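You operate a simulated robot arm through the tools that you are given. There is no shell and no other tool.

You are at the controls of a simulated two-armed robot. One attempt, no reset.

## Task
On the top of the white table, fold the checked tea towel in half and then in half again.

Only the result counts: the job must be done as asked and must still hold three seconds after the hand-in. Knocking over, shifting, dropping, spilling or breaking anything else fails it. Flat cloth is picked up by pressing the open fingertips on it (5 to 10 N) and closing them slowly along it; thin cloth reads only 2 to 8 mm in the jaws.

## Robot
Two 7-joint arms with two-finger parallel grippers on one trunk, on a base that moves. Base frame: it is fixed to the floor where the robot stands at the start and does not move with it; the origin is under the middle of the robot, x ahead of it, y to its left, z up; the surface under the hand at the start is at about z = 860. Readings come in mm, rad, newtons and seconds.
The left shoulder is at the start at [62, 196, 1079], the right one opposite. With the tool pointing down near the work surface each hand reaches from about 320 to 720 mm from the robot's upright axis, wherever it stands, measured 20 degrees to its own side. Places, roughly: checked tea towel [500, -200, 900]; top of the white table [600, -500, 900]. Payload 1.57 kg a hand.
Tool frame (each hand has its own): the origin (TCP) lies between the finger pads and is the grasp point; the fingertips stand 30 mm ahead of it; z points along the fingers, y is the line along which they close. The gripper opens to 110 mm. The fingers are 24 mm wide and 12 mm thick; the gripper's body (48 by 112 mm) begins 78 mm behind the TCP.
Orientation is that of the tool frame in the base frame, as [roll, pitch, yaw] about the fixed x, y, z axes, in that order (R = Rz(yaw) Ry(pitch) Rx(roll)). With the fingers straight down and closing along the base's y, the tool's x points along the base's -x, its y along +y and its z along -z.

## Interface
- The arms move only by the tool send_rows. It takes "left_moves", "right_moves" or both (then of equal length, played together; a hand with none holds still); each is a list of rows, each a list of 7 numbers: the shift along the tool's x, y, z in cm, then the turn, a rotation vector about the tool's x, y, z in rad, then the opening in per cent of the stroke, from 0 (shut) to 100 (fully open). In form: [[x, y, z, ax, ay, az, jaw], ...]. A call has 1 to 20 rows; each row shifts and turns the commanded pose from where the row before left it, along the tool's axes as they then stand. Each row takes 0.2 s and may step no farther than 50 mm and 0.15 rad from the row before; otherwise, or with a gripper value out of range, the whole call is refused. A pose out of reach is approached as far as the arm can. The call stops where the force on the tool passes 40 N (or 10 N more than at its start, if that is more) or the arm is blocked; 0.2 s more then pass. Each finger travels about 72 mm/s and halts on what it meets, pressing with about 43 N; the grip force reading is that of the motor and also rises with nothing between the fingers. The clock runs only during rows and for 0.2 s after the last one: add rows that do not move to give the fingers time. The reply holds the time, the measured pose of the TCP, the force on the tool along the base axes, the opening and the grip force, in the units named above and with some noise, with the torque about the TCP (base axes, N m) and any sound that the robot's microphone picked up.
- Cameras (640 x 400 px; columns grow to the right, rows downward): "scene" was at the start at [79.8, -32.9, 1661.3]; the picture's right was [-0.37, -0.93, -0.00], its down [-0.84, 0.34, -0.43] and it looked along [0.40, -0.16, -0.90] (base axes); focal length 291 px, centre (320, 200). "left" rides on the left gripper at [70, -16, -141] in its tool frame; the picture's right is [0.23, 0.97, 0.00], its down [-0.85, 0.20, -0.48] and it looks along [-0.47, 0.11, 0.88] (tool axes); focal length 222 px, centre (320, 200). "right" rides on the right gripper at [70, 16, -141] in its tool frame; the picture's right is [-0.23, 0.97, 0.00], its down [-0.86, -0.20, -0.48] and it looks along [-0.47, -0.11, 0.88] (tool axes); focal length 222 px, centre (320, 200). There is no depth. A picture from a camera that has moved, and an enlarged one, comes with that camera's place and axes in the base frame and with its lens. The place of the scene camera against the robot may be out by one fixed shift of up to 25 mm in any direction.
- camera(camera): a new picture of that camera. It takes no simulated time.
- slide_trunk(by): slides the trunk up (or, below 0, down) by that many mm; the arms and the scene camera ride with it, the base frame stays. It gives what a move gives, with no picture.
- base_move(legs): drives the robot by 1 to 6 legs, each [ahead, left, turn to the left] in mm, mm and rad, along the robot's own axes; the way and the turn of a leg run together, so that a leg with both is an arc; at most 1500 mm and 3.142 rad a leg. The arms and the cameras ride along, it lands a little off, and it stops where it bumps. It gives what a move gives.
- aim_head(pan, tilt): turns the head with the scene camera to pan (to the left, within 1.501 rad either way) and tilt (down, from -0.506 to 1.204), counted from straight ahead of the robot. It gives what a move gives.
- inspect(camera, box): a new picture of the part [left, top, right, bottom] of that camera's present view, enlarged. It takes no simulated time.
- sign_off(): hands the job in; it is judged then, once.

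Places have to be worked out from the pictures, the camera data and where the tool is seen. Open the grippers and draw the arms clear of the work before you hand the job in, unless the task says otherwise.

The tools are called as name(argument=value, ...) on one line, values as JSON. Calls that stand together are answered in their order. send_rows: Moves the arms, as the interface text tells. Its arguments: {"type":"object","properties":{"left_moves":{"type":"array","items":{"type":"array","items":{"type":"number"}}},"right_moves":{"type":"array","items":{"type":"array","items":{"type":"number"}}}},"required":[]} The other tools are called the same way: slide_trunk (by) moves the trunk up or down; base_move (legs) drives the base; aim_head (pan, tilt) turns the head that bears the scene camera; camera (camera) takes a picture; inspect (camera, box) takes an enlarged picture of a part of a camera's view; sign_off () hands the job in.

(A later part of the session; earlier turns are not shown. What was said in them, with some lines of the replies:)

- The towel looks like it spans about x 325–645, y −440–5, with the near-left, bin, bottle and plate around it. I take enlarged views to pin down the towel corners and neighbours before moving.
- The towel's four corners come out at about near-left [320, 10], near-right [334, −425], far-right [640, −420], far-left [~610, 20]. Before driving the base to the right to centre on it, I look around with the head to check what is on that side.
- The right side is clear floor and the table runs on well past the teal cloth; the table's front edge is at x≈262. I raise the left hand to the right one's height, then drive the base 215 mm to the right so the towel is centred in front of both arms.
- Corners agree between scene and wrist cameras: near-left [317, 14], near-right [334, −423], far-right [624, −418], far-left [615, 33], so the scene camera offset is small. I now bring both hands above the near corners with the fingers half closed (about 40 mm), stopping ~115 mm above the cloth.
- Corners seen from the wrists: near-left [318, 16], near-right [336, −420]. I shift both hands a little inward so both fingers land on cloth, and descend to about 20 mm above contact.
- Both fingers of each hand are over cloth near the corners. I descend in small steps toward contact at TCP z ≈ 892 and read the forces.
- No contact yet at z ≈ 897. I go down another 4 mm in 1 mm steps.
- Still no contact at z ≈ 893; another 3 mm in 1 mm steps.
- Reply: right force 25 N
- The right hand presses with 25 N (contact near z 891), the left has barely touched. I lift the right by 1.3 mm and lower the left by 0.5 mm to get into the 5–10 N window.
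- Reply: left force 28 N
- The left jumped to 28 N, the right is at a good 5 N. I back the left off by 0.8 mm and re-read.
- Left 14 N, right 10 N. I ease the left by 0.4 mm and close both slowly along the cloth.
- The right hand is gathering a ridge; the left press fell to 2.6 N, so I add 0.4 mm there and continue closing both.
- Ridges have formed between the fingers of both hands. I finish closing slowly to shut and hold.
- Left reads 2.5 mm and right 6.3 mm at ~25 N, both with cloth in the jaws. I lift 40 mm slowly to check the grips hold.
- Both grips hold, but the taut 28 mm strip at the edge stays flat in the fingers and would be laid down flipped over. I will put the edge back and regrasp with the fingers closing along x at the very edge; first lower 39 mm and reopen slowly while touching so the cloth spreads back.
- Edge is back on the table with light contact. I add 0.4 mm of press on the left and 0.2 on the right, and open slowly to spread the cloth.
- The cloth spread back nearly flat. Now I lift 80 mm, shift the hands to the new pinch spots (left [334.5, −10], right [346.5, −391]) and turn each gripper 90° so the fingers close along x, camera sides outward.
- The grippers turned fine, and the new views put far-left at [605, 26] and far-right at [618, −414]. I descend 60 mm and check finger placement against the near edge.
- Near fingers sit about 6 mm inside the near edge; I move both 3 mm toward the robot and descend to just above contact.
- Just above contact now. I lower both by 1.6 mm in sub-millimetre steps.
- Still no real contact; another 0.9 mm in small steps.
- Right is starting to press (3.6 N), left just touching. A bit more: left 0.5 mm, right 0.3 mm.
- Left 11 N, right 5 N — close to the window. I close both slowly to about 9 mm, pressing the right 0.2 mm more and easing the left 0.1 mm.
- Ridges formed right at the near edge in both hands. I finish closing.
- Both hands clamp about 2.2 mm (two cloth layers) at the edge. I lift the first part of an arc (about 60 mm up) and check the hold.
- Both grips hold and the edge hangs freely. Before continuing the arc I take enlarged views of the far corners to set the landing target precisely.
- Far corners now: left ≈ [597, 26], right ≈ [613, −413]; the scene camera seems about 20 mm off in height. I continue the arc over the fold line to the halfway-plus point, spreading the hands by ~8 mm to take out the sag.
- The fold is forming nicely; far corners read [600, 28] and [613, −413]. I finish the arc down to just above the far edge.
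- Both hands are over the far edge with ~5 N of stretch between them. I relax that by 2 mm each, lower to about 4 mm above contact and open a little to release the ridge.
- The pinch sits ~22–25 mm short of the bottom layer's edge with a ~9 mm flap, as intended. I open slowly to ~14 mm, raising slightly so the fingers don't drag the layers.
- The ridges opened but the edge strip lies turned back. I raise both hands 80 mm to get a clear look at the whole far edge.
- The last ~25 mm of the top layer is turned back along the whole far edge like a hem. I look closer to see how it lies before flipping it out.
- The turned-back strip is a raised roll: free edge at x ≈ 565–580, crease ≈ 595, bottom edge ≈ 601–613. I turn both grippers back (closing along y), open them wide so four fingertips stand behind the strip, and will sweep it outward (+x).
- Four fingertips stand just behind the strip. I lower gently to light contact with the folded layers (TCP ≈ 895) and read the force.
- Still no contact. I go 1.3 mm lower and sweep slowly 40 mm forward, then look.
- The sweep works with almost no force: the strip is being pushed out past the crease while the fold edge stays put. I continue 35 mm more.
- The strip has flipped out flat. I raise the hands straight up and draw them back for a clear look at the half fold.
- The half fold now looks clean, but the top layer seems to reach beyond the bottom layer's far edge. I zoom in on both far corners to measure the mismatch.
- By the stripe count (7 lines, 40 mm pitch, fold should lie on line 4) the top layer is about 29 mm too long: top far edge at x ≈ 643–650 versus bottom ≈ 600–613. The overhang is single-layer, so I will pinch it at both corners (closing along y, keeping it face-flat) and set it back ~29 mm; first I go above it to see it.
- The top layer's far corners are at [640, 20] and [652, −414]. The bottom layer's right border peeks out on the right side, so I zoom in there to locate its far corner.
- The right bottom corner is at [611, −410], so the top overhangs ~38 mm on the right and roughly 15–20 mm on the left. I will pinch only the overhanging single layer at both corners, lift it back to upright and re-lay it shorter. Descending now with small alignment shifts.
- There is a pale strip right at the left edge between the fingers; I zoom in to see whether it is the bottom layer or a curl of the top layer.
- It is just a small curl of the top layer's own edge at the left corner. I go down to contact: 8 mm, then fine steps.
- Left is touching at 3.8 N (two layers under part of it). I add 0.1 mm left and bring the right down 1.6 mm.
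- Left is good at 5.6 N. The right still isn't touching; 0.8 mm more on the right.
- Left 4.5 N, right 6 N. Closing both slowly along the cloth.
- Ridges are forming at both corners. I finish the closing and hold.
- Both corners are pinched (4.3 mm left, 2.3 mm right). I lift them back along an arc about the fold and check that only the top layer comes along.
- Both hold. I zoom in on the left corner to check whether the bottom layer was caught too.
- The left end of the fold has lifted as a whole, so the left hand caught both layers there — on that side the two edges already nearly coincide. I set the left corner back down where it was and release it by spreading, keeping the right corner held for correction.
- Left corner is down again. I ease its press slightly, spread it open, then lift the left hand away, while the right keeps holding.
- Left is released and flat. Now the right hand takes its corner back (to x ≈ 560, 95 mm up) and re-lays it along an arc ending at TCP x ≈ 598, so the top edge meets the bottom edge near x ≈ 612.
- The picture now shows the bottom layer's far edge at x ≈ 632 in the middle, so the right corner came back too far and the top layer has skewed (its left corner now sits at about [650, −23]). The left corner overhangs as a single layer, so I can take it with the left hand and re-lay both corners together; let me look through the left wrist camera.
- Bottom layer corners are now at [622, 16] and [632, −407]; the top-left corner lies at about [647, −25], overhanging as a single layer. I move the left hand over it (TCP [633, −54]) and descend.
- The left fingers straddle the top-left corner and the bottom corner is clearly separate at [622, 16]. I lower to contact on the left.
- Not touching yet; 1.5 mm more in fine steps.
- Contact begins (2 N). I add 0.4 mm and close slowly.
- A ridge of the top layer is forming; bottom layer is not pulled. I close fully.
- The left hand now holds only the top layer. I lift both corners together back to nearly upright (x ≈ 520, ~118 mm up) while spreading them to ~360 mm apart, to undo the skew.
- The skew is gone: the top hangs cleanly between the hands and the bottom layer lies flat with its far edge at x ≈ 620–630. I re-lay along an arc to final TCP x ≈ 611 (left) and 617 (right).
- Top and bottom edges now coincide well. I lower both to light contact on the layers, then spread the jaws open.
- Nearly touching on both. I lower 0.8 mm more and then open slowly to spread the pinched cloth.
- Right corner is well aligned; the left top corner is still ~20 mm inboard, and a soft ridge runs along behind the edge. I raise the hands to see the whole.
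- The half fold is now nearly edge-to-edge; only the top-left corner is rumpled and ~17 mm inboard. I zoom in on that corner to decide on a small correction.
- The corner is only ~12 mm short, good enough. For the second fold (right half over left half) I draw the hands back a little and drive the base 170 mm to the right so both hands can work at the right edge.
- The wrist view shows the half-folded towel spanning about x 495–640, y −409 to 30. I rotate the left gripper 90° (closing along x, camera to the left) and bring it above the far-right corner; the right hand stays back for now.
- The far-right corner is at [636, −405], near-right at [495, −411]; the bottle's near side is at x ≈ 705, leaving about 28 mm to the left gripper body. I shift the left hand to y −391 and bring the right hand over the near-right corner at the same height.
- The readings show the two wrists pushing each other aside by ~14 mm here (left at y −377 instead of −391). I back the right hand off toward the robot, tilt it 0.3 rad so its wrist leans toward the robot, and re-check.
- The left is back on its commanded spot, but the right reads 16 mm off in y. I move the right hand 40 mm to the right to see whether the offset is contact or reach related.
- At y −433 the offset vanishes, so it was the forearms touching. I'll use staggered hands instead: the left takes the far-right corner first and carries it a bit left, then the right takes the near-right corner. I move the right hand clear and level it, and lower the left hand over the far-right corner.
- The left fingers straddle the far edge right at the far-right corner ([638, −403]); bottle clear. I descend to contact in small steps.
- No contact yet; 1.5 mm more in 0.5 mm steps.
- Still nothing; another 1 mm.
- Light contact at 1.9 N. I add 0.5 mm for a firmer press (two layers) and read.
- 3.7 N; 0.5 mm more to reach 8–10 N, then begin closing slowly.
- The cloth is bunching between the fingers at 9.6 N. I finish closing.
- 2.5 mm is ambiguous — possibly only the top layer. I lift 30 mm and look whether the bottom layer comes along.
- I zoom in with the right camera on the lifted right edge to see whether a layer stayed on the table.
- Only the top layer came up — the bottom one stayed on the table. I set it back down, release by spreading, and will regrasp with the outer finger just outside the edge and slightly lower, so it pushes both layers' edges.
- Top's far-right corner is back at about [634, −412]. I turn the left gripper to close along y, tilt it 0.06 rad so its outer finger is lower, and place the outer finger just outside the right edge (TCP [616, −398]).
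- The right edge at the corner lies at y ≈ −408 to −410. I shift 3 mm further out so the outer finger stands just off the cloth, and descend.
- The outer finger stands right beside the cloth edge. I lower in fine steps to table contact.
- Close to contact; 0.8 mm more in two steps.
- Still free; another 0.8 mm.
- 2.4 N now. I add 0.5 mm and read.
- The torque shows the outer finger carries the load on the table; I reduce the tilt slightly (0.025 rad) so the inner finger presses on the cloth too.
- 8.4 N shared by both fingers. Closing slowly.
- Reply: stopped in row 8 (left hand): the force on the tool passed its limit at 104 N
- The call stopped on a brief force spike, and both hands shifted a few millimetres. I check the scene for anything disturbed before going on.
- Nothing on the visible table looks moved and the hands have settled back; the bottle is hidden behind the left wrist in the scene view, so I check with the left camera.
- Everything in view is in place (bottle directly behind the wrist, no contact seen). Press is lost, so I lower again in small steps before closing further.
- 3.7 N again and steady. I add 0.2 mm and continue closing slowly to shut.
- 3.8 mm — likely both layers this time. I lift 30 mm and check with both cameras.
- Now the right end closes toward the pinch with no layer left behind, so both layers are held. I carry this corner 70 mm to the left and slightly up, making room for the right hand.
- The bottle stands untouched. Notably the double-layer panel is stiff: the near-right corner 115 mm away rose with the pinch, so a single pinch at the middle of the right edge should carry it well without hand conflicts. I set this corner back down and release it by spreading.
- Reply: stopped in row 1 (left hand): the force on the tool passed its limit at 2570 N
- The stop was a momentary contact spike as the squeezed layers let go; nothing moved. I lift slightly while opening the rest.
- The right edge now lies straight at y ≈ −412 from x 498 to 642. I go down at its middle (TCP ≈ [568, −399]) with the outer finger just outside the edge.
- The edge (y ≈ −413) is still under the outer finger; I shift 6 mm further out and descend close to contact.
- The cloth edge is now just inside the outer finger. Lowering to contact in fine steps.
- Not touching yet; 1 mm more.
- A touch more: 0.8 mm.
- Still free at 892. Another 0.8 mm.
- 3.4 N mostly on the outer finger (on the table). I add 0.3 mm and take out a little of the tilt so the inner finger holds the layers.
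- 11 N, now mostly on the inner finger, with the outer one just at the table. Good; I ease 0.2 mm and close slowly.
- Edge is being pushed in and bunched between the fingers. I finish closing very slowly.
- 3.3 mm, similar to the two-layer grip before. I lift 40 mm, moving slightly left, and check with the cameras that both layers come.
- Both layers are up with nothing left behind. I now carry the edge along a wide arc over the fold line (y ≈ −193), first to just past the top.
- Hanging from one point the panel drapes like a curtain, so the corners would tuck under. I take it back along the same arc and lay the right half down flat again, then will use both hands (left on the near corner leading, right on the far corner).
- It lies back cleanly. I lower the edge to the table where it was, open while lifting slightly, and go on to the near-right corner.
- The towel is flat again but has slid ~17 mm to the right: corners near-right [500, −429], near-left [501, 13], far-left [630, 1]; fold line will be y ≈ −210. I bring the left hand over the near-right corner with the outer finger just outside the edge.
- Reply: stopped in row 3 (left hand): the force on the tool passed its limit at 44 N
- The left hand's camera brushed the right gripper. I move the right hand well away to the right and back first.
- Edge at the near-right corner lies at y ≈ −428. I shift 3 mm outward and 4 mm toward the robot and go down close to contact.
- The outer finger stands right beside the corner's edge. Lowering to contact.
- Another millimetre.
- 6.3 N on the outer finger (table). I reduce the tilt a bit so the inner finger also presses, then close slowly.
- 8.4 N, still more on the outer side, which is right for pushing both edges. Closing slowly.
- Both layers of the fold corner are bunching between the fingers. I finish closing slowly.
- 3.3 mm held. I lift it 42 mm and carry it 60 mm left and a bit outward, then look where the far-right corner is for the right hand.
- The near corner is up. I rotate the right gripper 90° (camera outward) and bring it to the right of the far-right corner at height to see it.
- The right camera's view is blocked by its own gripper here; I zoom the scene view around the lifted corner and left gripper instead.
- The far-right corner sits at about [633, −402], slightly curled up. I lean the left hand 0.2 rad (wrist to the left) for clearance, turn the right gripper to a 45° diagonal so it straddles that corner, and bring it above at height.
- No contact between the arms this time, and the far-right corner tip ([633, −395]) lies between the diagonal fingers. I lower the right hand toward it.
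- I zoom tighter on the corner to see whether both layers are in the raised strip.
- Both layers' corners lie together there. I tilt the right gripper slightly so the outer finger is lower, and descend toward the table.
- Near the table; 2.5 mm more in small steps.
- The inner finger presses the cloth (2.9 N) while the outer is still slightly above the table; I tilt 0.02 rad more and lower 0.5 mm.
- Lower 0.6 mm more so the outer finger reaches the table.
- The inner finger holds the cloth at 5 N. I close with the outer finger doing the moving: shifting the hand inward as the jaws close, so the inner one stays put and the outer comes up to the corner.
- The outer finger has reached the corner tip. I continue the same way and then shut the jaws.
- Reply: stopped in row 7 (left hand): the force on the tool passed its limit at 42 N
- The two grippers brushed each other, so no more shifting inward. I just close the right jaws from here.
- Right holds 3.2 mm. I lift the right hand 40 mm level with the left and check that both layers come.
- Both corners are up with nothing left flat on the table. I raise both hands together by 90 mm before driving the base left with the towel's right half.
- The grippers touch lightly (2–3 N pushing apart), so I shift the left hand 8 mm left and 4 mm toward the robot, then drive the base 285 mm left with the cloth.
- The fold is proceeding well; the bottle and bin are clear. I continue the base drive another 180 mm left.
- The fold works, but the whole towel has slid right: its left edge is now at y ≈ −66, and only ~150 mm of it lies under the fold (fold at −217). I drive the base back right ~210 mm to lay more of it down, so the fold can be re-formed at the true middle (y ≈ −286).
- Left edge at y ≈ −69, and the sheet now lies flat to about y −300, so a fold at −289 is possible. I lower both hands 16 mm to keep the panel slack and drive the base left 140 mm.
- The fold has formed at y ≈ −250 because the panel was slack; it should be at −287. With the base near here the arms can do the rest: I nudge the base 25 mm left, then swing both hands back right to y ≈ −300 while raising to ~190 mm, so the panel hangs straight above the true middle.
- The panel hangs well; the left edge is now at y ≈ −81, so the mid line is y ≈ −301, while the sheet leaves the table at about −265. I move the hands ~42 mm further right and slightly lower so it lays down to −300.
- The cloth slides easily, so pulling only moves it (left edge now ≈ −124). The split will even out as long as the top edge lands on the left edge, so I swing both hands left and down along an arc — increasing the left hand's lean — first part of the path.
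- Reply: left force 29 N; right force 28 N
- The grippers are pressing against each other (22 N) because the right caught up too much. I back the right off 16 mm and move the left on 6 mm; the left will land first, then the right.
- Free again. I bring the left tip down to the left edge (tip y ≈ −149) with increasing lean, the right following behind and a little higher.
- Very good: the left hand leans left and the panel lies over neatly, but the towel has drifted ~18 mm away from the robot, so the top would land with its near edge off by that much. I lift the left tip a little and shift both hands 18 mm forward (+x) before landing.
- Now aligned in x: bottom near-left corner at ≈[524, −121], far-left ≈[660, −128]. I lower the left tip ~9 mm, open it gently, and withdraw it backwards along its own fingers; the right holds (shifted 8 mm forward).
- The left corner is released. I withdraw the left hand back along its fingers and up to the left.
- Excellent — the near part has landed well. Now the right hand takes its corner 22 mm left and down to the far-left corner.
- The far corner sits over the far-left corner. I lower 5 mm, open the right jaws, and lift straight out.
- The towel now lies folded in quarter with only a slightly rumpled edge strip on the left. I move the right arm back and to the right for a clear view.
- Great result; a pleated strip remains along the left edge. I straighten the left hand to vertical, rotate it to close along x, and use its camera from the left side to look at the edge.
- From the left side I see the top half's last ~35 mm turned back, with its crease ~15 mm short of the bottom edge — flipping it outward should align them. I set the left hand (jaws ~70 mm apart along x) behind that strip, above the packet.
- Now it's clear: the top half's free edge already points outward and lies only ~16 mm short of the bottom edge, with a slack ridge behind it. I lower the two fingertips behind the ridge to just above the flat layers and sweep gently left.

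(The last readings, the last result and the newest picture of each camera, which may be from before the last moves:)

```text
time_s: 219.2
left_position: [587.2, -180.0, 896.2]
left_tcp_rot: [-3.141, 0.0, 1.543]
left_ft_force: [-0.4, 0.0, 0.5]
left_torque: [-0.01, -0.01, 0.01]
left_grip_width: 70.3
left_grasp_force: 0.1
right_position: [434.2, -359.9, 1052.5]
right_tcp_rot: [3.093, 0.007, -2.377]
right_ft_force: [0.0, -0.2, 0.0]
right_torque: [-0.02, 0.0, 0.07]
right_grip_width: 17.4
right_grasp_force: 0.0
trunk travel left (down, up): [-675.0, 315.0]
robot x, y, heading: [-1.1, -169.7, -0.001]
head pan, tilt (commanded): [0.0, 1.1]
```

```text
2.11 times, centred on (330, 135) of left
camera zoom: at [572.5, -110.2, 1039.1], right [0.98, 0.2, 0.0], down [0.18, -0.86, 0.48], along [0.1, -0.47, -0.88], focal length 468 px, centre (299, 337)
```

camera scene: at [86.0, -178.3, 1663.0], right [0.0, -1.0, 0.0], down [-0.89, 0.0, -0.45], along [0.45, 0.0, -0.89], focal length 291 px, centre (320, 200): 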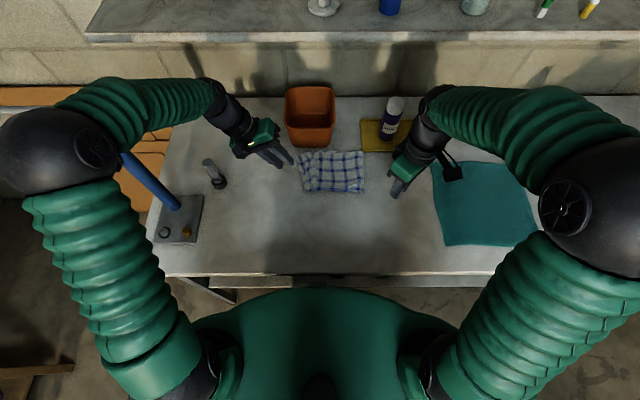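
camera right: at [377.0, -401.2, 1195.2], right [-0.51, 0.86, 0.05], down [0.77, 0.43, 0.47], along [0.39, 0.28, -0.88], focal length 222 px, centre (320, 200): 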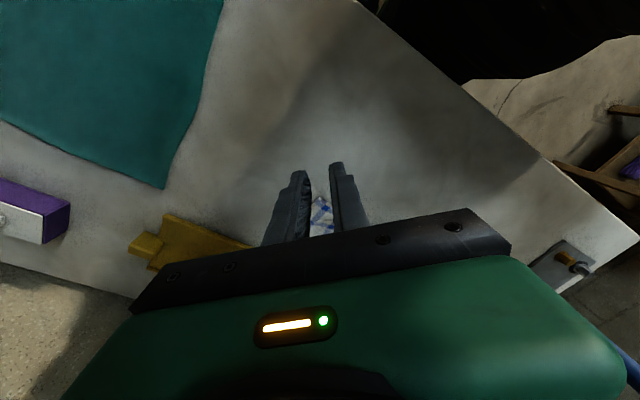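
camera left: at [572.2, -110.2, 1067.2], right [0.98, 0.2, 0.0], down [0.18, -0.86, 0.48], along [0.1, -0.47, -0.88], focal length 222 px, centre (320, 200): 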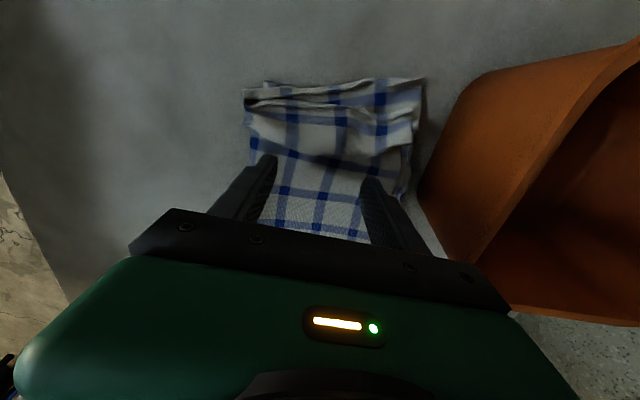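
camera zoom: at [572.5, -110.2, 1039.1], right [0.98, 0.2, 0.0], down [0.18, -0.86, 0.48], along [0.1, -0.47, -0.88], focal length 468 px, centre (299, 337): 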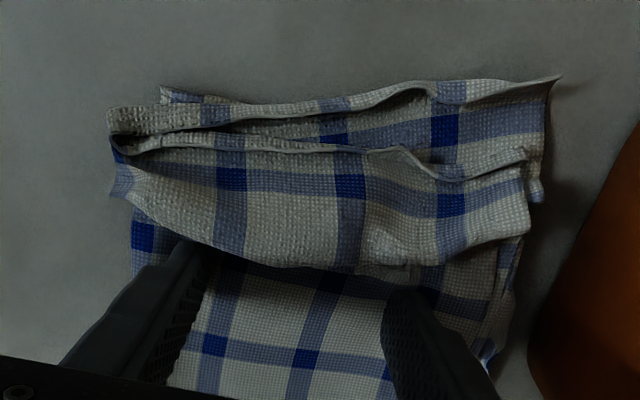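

No force yet, fingertips right behind the ridge. I sweep left 35 mm in 5 mm steps.

send_rows(left_moves=[[0.5, 0, 0, 0, 0, 0, 64], [0.5, 0, 0, 0, 0, 0, 64], [0.5, 0, 0, 0, 0, 0, 64], [0.5, 0, 0, 0, 0, 0, 64], [0.5, 0, 0, 0, 0, 0, 64], [0.5, 0, 0, 0, 0, 0, 64], [0.5, 0, 0, 0, 0, 0, 64], [0, 0, 0, 0, 0, 0, 64]])

inspect(camera="left", box=[200, 20, 460, 230])

inspect(camera="scene", box=[270, 130, 390, 210])

```text
time_s: 221.0
left_position: [587.5, -142.6, 898.0]
left_tcp_rot: [-3.141, -0.002, 1.545]
left_ft_force: [0.6, 0.1, -0.4]
left_torque: [-0.01, 0.0, 0.0]
left_grip_width: 70.6
left_grasp_force: 0.1
right_position: [434.3, -359.1, 1052.9]
right_tcp_rot: [3.093, 0.008, -2.376]
right_ft_force: [-0.3, -0.3, 0.2]
right_torque: [0.0, -0.04, -0.02]
right_grip_width: 17.7
right_grasp_force: 0.0
trunk travel left (down, up): [-675.0, 315.0]
robot x, y, heading: [-0.9, -167.2, -0.002]
head pan, tilt (commanded): [0.0, 1.1]
```

```text
1.90 times, centred on (330, 125) of left
camera zoom: at [573.7, -74.9, 1039.1], right [0.98, 0.2, 0.0], down [0.18, -0.86, 0.48], along [0.1, -0.47, -0.88], focal length 423 px, centre (301, 343)
```

zoom: 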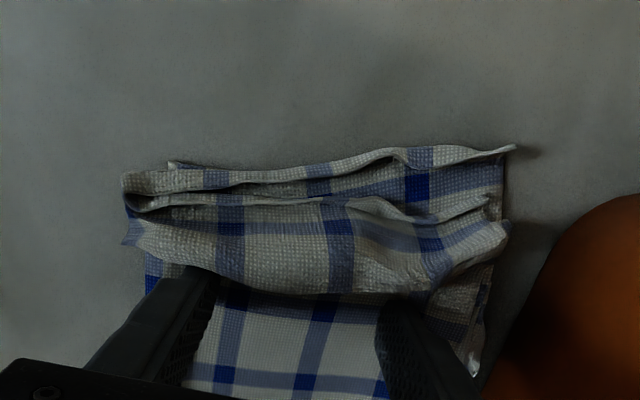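

```text
5.00 times, centred on (330, 170) of scene
camera zoom: at [87.3, -178.2, 1662.9], right [0.0, -1.0, 0.0], down [-0.89, 0.0, -0.45], along [0.45, 0.0, -0.89], focal length 1457 px, centre (270, 350)
```

zoom: 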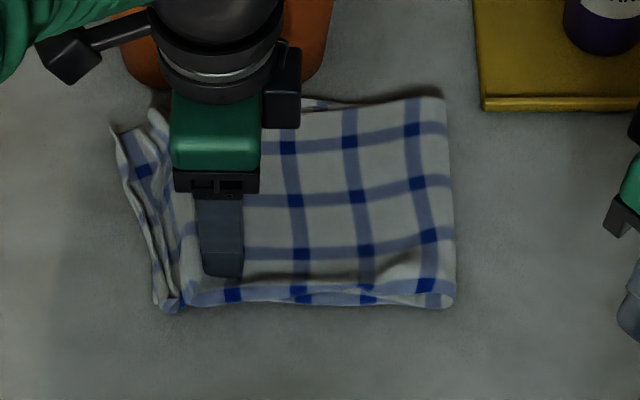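

The sweep slid the whole packet ~20 mm left (which also took it away from the board) without closing the gap. I'll hold the packet down near its fold with the right hand while sweeping; bringing the right hand over it now.

send_rows(right_moves=[[-3.54, -0.674, 0, 0.048, 0, 0, 30], [-3.54, -0.674, 0, 0, 0, 0, 46], [-3.54, -0.674, 0, 0, 0, 0, 46], [-3.54, -0.674, 0, 0, 0, 0, 46], [-3.54, -0.674, 0, 0, 0, 0, 46], [0, 0, 3, 0, 0, 0, 46], [0, 0, 3, 0, 0, 0, 46], [0, 0, 3, 0, 0, 0, 46], [0, 0, 3, 0, 0, 0, 46], [0, 0, 2, 0, 0, 0, 46], [0, 0, 0, 0, 0, 0, 46]])

camera(camera="right")

inspect(camera="scene", box=[250, 110, 410, 210])

```text
time_s: 223.4
left_position: [588.0, -144.2, 899.2]
left_tcp_rot: [3.141, 0.0, 1.544]
left_ft_force: [-0.2, 0.0, 0.0]
left_torque: [0.02, 0.03, 0.0]
left_grip_width: 70.5
left_grasp_force: 0.1
right_position: [585.2, -261.3, 913.8]
right_tcp_rot: [-3.141, 0.007, -2.375]
right_ft_force: [-0.9, -0.9, 0.8]
right_torque: [0.04, 0.02, -0.01]
right_grip_width: 50.7
right_grasp_force: 0.1
trunk travel left (down, up): [-675.0, 315.0]
robot x, y, heading: [-0.5, -170.7, -0.0]
head pan, tilt (commanded): [0.0, 1.1]
```

```text
taken
camera right: at [524.2, -298.2, 1054.7], right [-0.51, 0.86, 0.0], down [0.75, 0.45, 0.48], along [0.42, 0.25, -0.88], focal length 222 px, centre (320, 200)
```

right: 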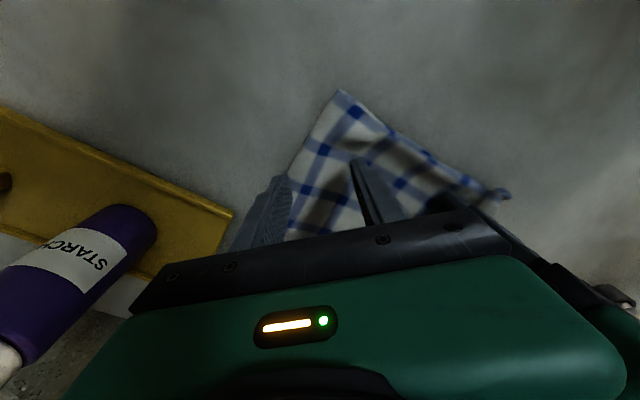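

```text
4.00 times, centred on (330, 160) of scene
camera zoom: at [88.1, -177.5, 1662.9], right [0.0, -1.0, 0.0], down [-0.89, 0.0, -0.45], along [0.45, 0.0, -0.89], focal length 1165 px, centre (280, 360)
```

zoom: 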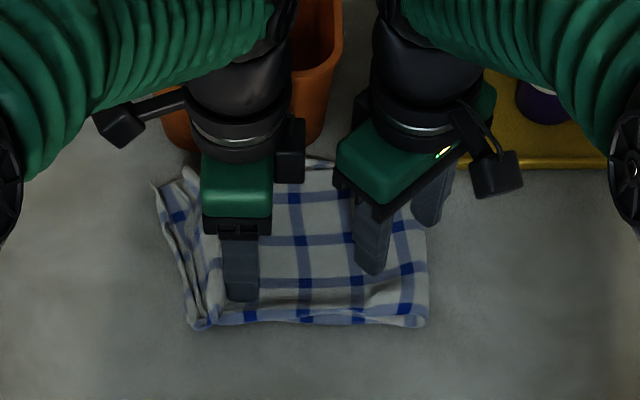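

Both hands are over the packet. I shift the right hand 12 mm left so both its fingers are on the cloth and lower it to press lightly.

send_rows(right_moves=[[-0.83, 0.865, 0.5, 0, 0, 0, 46], [0, 0, 0.5, 0, 0, 0, 46], [0, 0, 0.3, 0, 0, 0, 46], [0, 0, 0.2, 0, 0, 0, 46], [0, 0, 0, 0, 0, 0, 46]])

```text
time_s: 224.6
left_position: [588.1, -143.3, 897.6]
left_tcp_rot: [-3.141, 0.001, 1.545]
left_ft_force: [-0.2, -0.2, -1.1]
left_torque: [-0.05, -0.01, 0.03]
left_grip_width: 70.3
left_grasp_force: 0.0
right_position: [585.5, -249.1, 897.5]
right_tcp_rot: [3.141, 0.008, -2.377]
right_ft_force: [0.7, -1.0, -0.1]
right_torque: [0.02, 0.03, 0.01]
right_grip_width: 50.9
right_grasp_force: 0.2
trunk travel left (down, up): [-675.0, 315.0]
robot x, y, heading: [1.4, -168.6, -0.002]
head pan, tilt (commanded): [0.0, 1.1]
```

Still just above; 3 mm more in small steps.

send_rows(right_moves=[[0, 0, 0.08, 0, 0, 0, 46], [0, 0, 0.08, 0, 0, 0, 46], [0, 0, 0.07, 0, 0, 0, 46], [0, 0, 0.05, 0, 0, 0, 46], [0, 0, 0, 0, 0, 0, 46]])

```text
time_s: 225.8
left_position: [588.5, -144.1, 899.0]
left_tcp_rot: [3.14, 0.0, 1.545]
left_ft_force: [0.7, -0.3, 0.2]
left_torque: [0.01, 0.03, 0.01]
left_grip_width: 70.3
left_grasp_force: 0.0
right_position: [585.3, -248.7, 894.6]
right_tcp_rot: [-3.141, 0.007, -2.374]
right_ft_force: [0.1, 0.4, 0.1]
right_torque: [-0.01, -0.04, -0.01]
right_grip_width: 50.8
right_grasp_force: 0.3
trunk travel left (down, up): [-675.0, 315.0]
robot x, y, heading: [2.4, -167.6, 0.0]
head pan, tilt (commanded): [0.0, 1.1]
```

Another 1.5 mm.

send_rows(right_moves=[[0, 0, 0.05, 0, 0, 0, 46], [0, 0, 0.05, 0, 0, 0, 46], [0, 0, 0.05, 0, 0, 0, 46], [0, 0, 0, 0, 0, 0, 46]])

```text
time_s: 226.8
left_position: [587.8, -142.1, 897.9]
left_tcp_rot: [3.141, 0.0, 1.545]
left_ft_force: [-0.1, -0.1, 0.0]
left_torque: [0.0, 0.04, -0.01]
left_grip_width: 70.6
left_grasp_force: 0.0
right_position: [586.2, -249.5, 894.6]
right_tcp_rot: [-3.141, 0.007, -2.375]
right_ft_force: [0.4, -0.3, 1.7]
right_torque: [-0.05, -0.02, 0.01]
right_grip_width: 50.5
right_grasp_force: 0.5
trunk travel left (down, up): [-675.0, 315.0]
robot x, y, heading: [-0.8, -168.3, -0.006]
head pan, tilt (commanded): [0.0, 1.1]
```

Contact at 1.7 N; I add 0.6 mm for a firmer hold.

send_rows(right_moves=[[0, 0, 0.04, 0, 0, 0, 46], [0, 0, 0.03, 0, 0, 0, 46], [0, 0, 0, 0, 0, 0, 46]])

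```text
time_s: 227.6
left_position: [587.6, -142.9, 899.0]
left_tcp_rot: [-3.141, 0.001, 1.543]
left_ft_force: [0.4, -0.7, -0.7]
left_torque: [-0.01, 0.01, -0.01]
left_grip_width: 70.5
left_grasp_force: 0.1
right_position: [585.1, -249.3, 894.6]
right_tcp_rot: [-3.14, 0.006, -2.375]
right_ft_force: [0.2, -0.1, 4.3]
right_torque: [-0.14, -0.08, 0.0]
right_grip_width: 50.9
right_grasp_force: 0.4
trunk travel left (down, up): [-675.0, 315.0]
robot x, y, heading: [-1.0, -168.4, -0.008]
head pan, tilt (commanded): [0.0, 1.1]
```

4.3 N hold. I add 0.3 mm and sweep the left fingertips a further 30 mm left against the held packet.

send_rows(left_moves=[[0, 0, 0, 0, 0, 0, 64], [0.5, 0, 0, 0, 0, 0, 64], [0.5, 0, 0, 0, 0, 0, 64], [0.5, 0, 0, 0, 0, 0, 64], [0.5, 0, 0, 0, 0, 0, 64], [0.5, 0, 0, 0, 0, 0, 64], [0.5, 0, 0, 0, 0, 0, 64], [0, 0, 0, 0, 0, 0, 64]], right_moves=[[0, 0, 0.03, 0, 0, 0, 46], [0, 0, 0, 0, 0, 0, 46], [0, 0, 0, 0, 0, 0, 46], [0, 0, 0, 0, 0, 0, 46], [0, 0, 0, 0, 0, 0, 46], [0, 0, 0, 0, 0, 0, 46], [0, 0, 0, 0, 0, 0, 46], [0, 0, 0, 0, 0, 0, 46]])

inspect(camera="left", box=[200, 20, 460, 230])

inspect(camera="scene", box=[250, 110, 410, 210])

```text
time_s: 229.4
left_position: [588.6, -113.4, 898.8]
left_tcp_rot: [-3.14, 0.0, 1.543]
left_ft_force: [0.5, -0.7, 0.4]
left_torque: [-0.04, 0.02, 0.05]
left_grip_width: 70.5
left_grasp_force: 0.1
right_position: [584.8, -249.5, 893.2]
right_tcp_rot: [-3.142, 0.006, -2.376]
right_ft_force: [0.8, -0.2, 6.9]
right_torque: [-0.14, -0.11, 0.0]
right_grip_width: 50.7
right_grasp_force: 0.1
trunk travel left (down, up): [-675.0, 315.0]
robot x, y, heading: [-1.1, -167.1, -0.001]
head pan, tilt (commanded): [0.0, 1.1]
```

```text
1.90 times, centred on (330, 125) of left
camera zoom: at [573.7, -44.1, 1039.6], right [0.98, 0.2, 0.0], down [0.18, -0.86, 0.48], along [0.1, -0.47, -0.88], focal length 423 px, centre (301, 343)
```

zoom: 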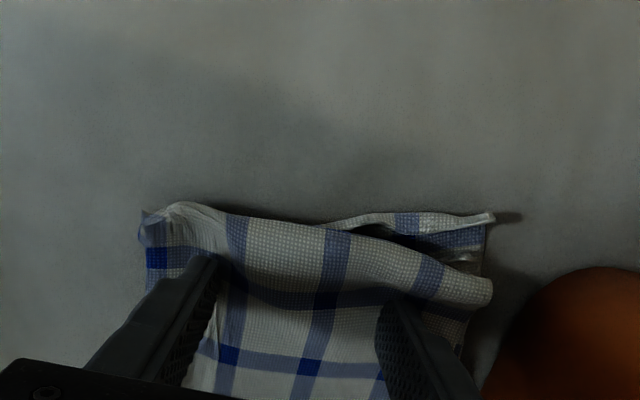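

```text
4.00 times, centred on (330, 160) of scene
camera zoom: at [86.8, -177.2, 1663.0], right [0.0, -1.0, 0.0], down [-0.89, 0.0, -0.45], along [0.45, 0.0, -0.89], focal length 1165 px, centre (280, 360)
```

zoom: 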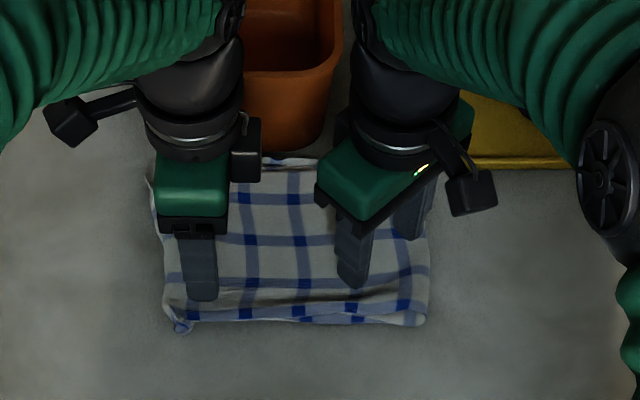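

The right hand holds the packet well; the ridge has been pushed to the edge. I lift the left hand to see how the edge lies now.

send_rows(left_moves=[[0, 0, -1.5, 0, 0, 0, 64], [0, 0, -2, 0, 0, 0, 64], [1.5, 0, -2, 0, 0, 0, 80], [1.5, 0, -1, 0, 0, 0, 100], [0, 0, 0, 0, 0, 0, 100]])

inspect(camera="left", box=[220, 80, 440, 250])

inspect(camera="scene", box=[260, 130, 360, 210])

```text
time_s: 230.6
left_position: [588.2, -82.8, 963.4]
left_tcp_rot: [3.141, -0.001, 1.543]
left_ft_force: [-0.3, 0.6, -0.6]
left_torque: [-0.02, -0.01, -0.01]
left_grip_width: 109.9
left_grasp_force: 0.0
right_position: [585.1, -247.8, 893.1]
right_tcp_rot: [-3.141, 0.007, -2.376]
right_ft_force: [0.6, -1.1, 6.4]
right_torque: [-0.19, -0.09, -0.01]
right_grip_width: 51.0
right_grasp_force: 0.2
trunk travel left (down, up): [-675.0, 315.0]
robot x, y, heading: [1.5, -168.7, -0.001]
head pan, tilt (commanded): [0.0, 1.1]
```

```text
2.35 times, centred on (330, 165) of left
camera zoom: at [574.3, -14.0, 1104.6], right [0.98, 0.2, 0.0], down [0.18, -0.86, 0.48], along [0.1, -0.47, -0.88], focal length 523 px, centre (296, 282)
```

zoom: 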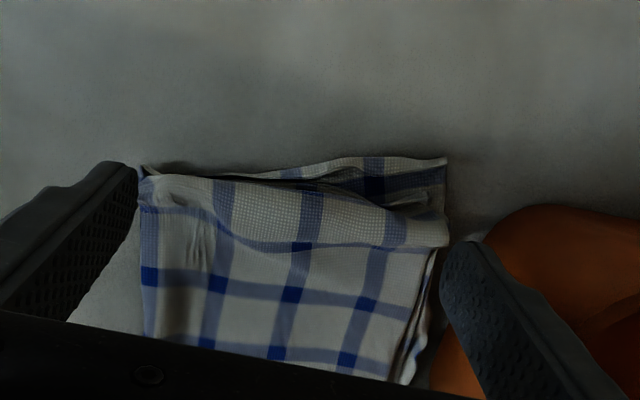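

```text
5.00 times, centred on (310, 170) of scene
camera zoom: at [86.7, -177.1, 1663.0], right [0.0, -1.0, 0.0], down [-0.89, 0.0, -0.45], along [0.45, 0.0, -0.89], focal length 1457 px, centre (370, 350)
```

zoom: 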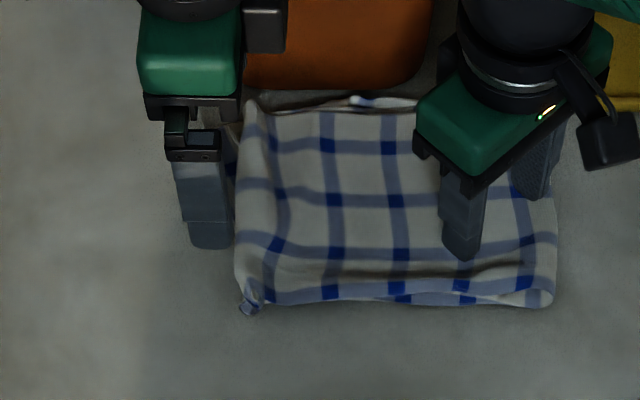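

The packet now looks tidy: the top half reaches the left edge with only a soft ridge. I lift the right hand straight off and look at the whole.

send_rows(left_moves=[[2, 0, -2, 0, 0, 0, 100], [3, 0, -2, 0, 0, 0, 80], [3, 0, -2, 0, 0, 0, 60], [3, 0, 0, 0, 0, 0, 50], [3, 0, 0, 0, 0, 0, 50], [0, 0, 0, 0, 0, 0, 50], [0, 0, 0, 0, 0, 0, 50], [0, 0, 0, 0, 0, 0, 50]], right_moves=[[0, 0, -1, 0, 0, 0, 46], [0, 0, -3, 0, 0, 0, 46], [0, 0, -3, 0, 0, 0, 46], [0, 0, -3, 0, 0, 0, 46], [2.5, -2.5, -1, 0, 0, 0, 46], [2.5, -2.5, 0, 0, 0, 0, 46], [3, 0, 0, 0, 0, 0, 46], [3, -1, 0, 0, 0, 0, 46]])

camera(camera="scene")

inspect(camera="scene", box=[270, 130, 380, 210])

camera(camera="left")

camera(camera="right")

```text
time_s: 232.4
left_position: [592.4, 56.5, 1023.1]
left_tcp_rot: [-3.141, 0.0, 1.545]
left_ft_force: [-0.4, -0.5, -0.5]
left_torque: [-0.05, -0.01, 0.02]
left_grip_width: 55.1
left_grasp_force: 0.2
right_position: [545.8, -369.4, 1003.6]
right_tcp_rot: [-3.142, 0.008, -2.376]
right_ft_force: [0.3, 0.2, -0.5]
right_torque: [-0.02, -0.01, 0.02]
right_grip_width: 50.4
right_grasp_force: 0.1
trunk travel left (down, up): [-675.0, 315.0]
robot x, y, heading: [2.0, -169.9, -0.004]
head pan, tilt (commanded): [0.0, 1.1]
```

```text
taken
camera scene: at [86.4, -177.6, 1663.0], right [0.0, -1.0, 0.0], down [-0.89, 0.0, -0.45], along [0.45, 0.0, -0.89], focal length 291 px, centre (320, 200)
```

scene: 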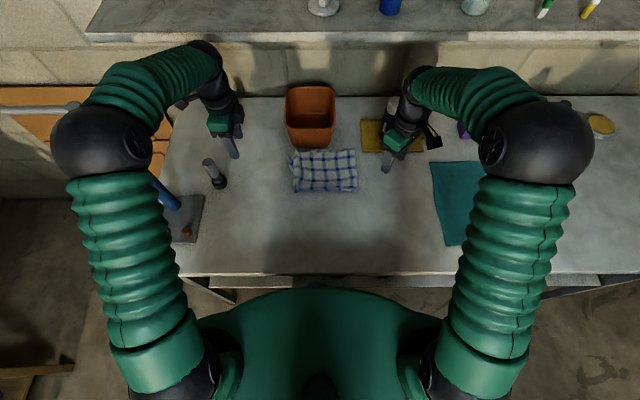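

```text
5.00 times, centred on (325, 170) of scene
camera zoom: at [86.4, -177.6, 1663.0], right [0.0, -1.0, 0.0], down [-0.89, 0.0, -0.45], along [0.45, 0.0, -0.89], focal length 1457 px, centre (295, 350)
```

zoom: 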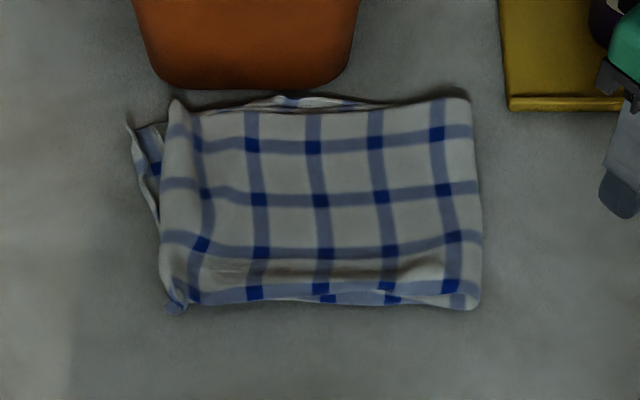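

```text
taken
camera left: at [577.6, 126.1, 1164.7], right [0.98, 0.2, 0.0], down [0.18, -0.86, 0.48], along [0.1, -0.47, -0.88], focal length 222 px, centre (320, 200)
```

left: 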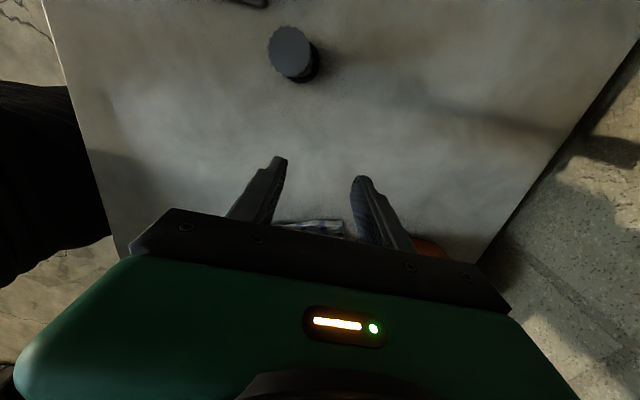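

```text
taken
camera right: at [484.9, -406.0, 1145.8], right [-0.51, 0.86, 0.0], down [0.75, 0.45, 0.48], along [0.42, 0.25, -0.87], focal length 222 px, centre (320, 200)
```

right: 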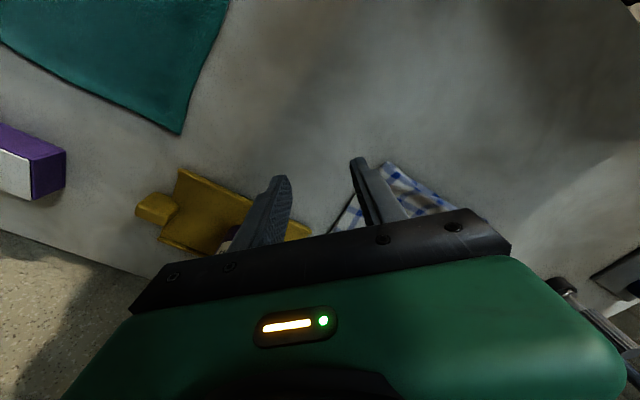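

A neat quarter-fold packet lies clear of the bin and board. I open both grippers and draw the arms further back and up, then check everything once more.

send_rows(left_moves=[[0, -3, -1.75, 0, 0, 0, 70], [0, -3, -1.75, 0, 0, 0, 100], [0, -3, -1.75, 0, 0, 0, 100], [0, -3, -1.75, 0, 0, 0, 100], [0, 0, 0, 0, 0, 0, 100], [0, 0, 0, 0, 0, 0, 100]], right_moves=[[3.04, 1.53, -2, 0, 0, 0, 70], [3.04, 1.53, -2, 0, 0, 0, 100], [3.04, 1.53, -2, 0, 0, 0, 100], [3.04, 1.53, -2, 0, 0, 0, 100], [0, 0, 0, 0, 0, 0, 100], [0, 0, 0, 0, 0, 0, 100]])

camera(camera="scene")

inspect(camera="scene", box=[250, 70, 470, 220])

camera(camera="right")

```text
time_s: 233.8
left_position: [474.0, 60.9, 1090.8]
left_tcp_rot: [-3.139, 0.0, 1.543]
left_ft_force: [0.0, 0.8, -0.6]
left_torque: [0.0, -0.03, -0.01]
left_grip_width: 110.0
left_grasp_force: 0.1
right_position: [419.1, -408.9, 1082.3]
right_tcp_rot: [3.14, 0.005, -2.375]
right_ft_force: [1.0, -0.9, 0.5]
right_torque: [0.0, 0.02, 0.0]
right_grip_width: 109.6
right_grasp_force: 0.0
trunk travel left (down, up): [-675.0, 315.0]
robot x, y, heading: [-0.2, -167.0, -0.003]
head pan, tilt (commanded): [0.0, 1.1]
```

```text
taken
camera scene: at [89.2, -177.0, 1662.8], right [0.0, -1.0, 0.0], down [-0.89, 0.0, -0.45], along [0.45, 0.0, -0.89], focal length 291 px, centre (320, 200)
```

scene: 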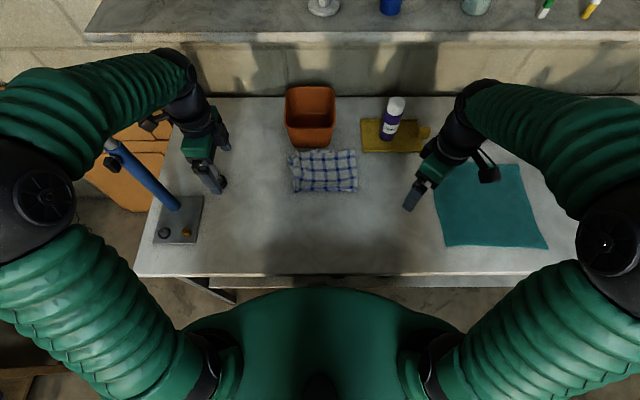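

```text
2.67 times, centred on (360, 145) of scene
camera zoom: at [89.2, -177.0, 1662.8], right [0.0, -1.0, 0.0], down [-0.89, 0.0, -0.45], along [0.45, 0.0, -0.89], focal length 777 px, centre (213, 347)
```

zoom: 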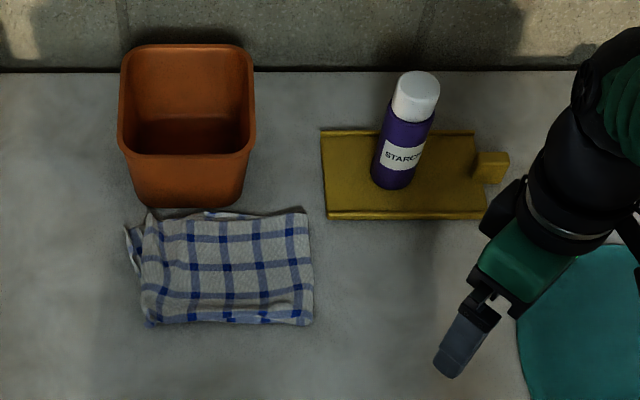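

```text
taken
camera right: at [358.3, -446.3, 1224.5], right [-0.51, 0.86, 0.0], down [0.75, 0.45, 0.48], along [0.41, 0.25, -0.88], focal length 222 px, centre (320, 200)
```

right: 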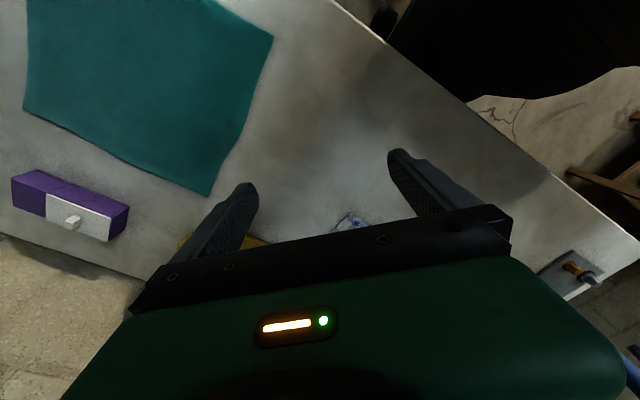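

All other objects stand as before. One last close look at the packet to judge whether it is good enough.

inspect(camera="scene", box=[280, 140, 370, 200])

camera(camera="left")

```text
6.67 times, centred on (325, 170) of scene
camera zoom: at [89.2, -177.0, 1662.8], right [0.0, -1.0, 0.0], down [-0.89, 0.0, -0.45], along [0.45, 0.0, -0.89], focal length 1942 px, centre (287, 400)
```

zoom: 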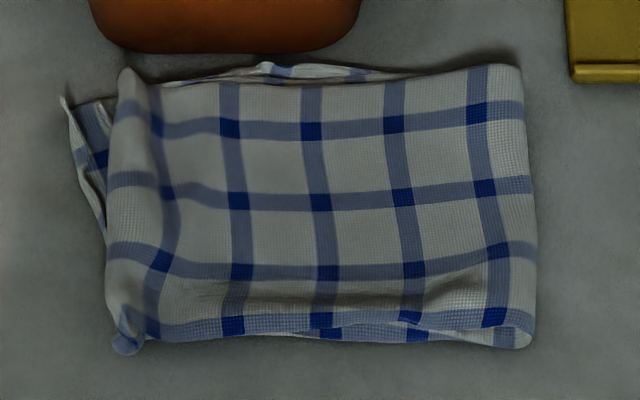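

```text
taken
camera left: at [460.6, 129.6, 1232.7], right [0.98, 0.2, 0.0], down [0.18, -0.86, 0.48], along [0.09, -0.47, -0.88], focal length 222 px, centre (320, 200)
```

left: 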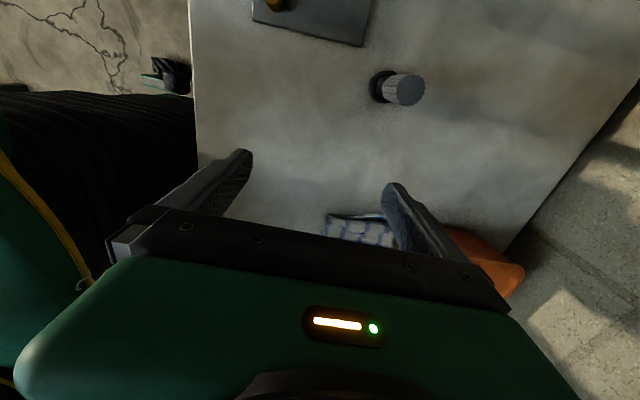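

The towel lies folded in half and in half again: a flat packet of about 195 × 157 mm, roughly a quarter of the original area, with its edges within about 25 mm of each other. The grippers are open, the arms are clear and nothing else on the table has moved, so I hand in.

sign_off()

```text
The job is handed in.
```

I folded the checked tea towel in half and then in half again. It is now a packet of about 195 × 157 mm on the white table, roughly a quarter of its original area.

- **Edges:** They line up to within about 25 mm. The bottom layer sticks out about 20 mm at the far-left corner, and a soft ridge is left along the left edge.
- **Position:** The packet ended up a little farther from the robot than the towel started, clear of the orange bin and the yellow board.
- **Other objects:** From the camera views, nothing else on the table was moved, knocked over or spilled. The two grippers brushed each other a few times while I worked.

Both grippers are open and the arms are drawn back from the packet. The job has been handed in, and no verdict has come back yet.
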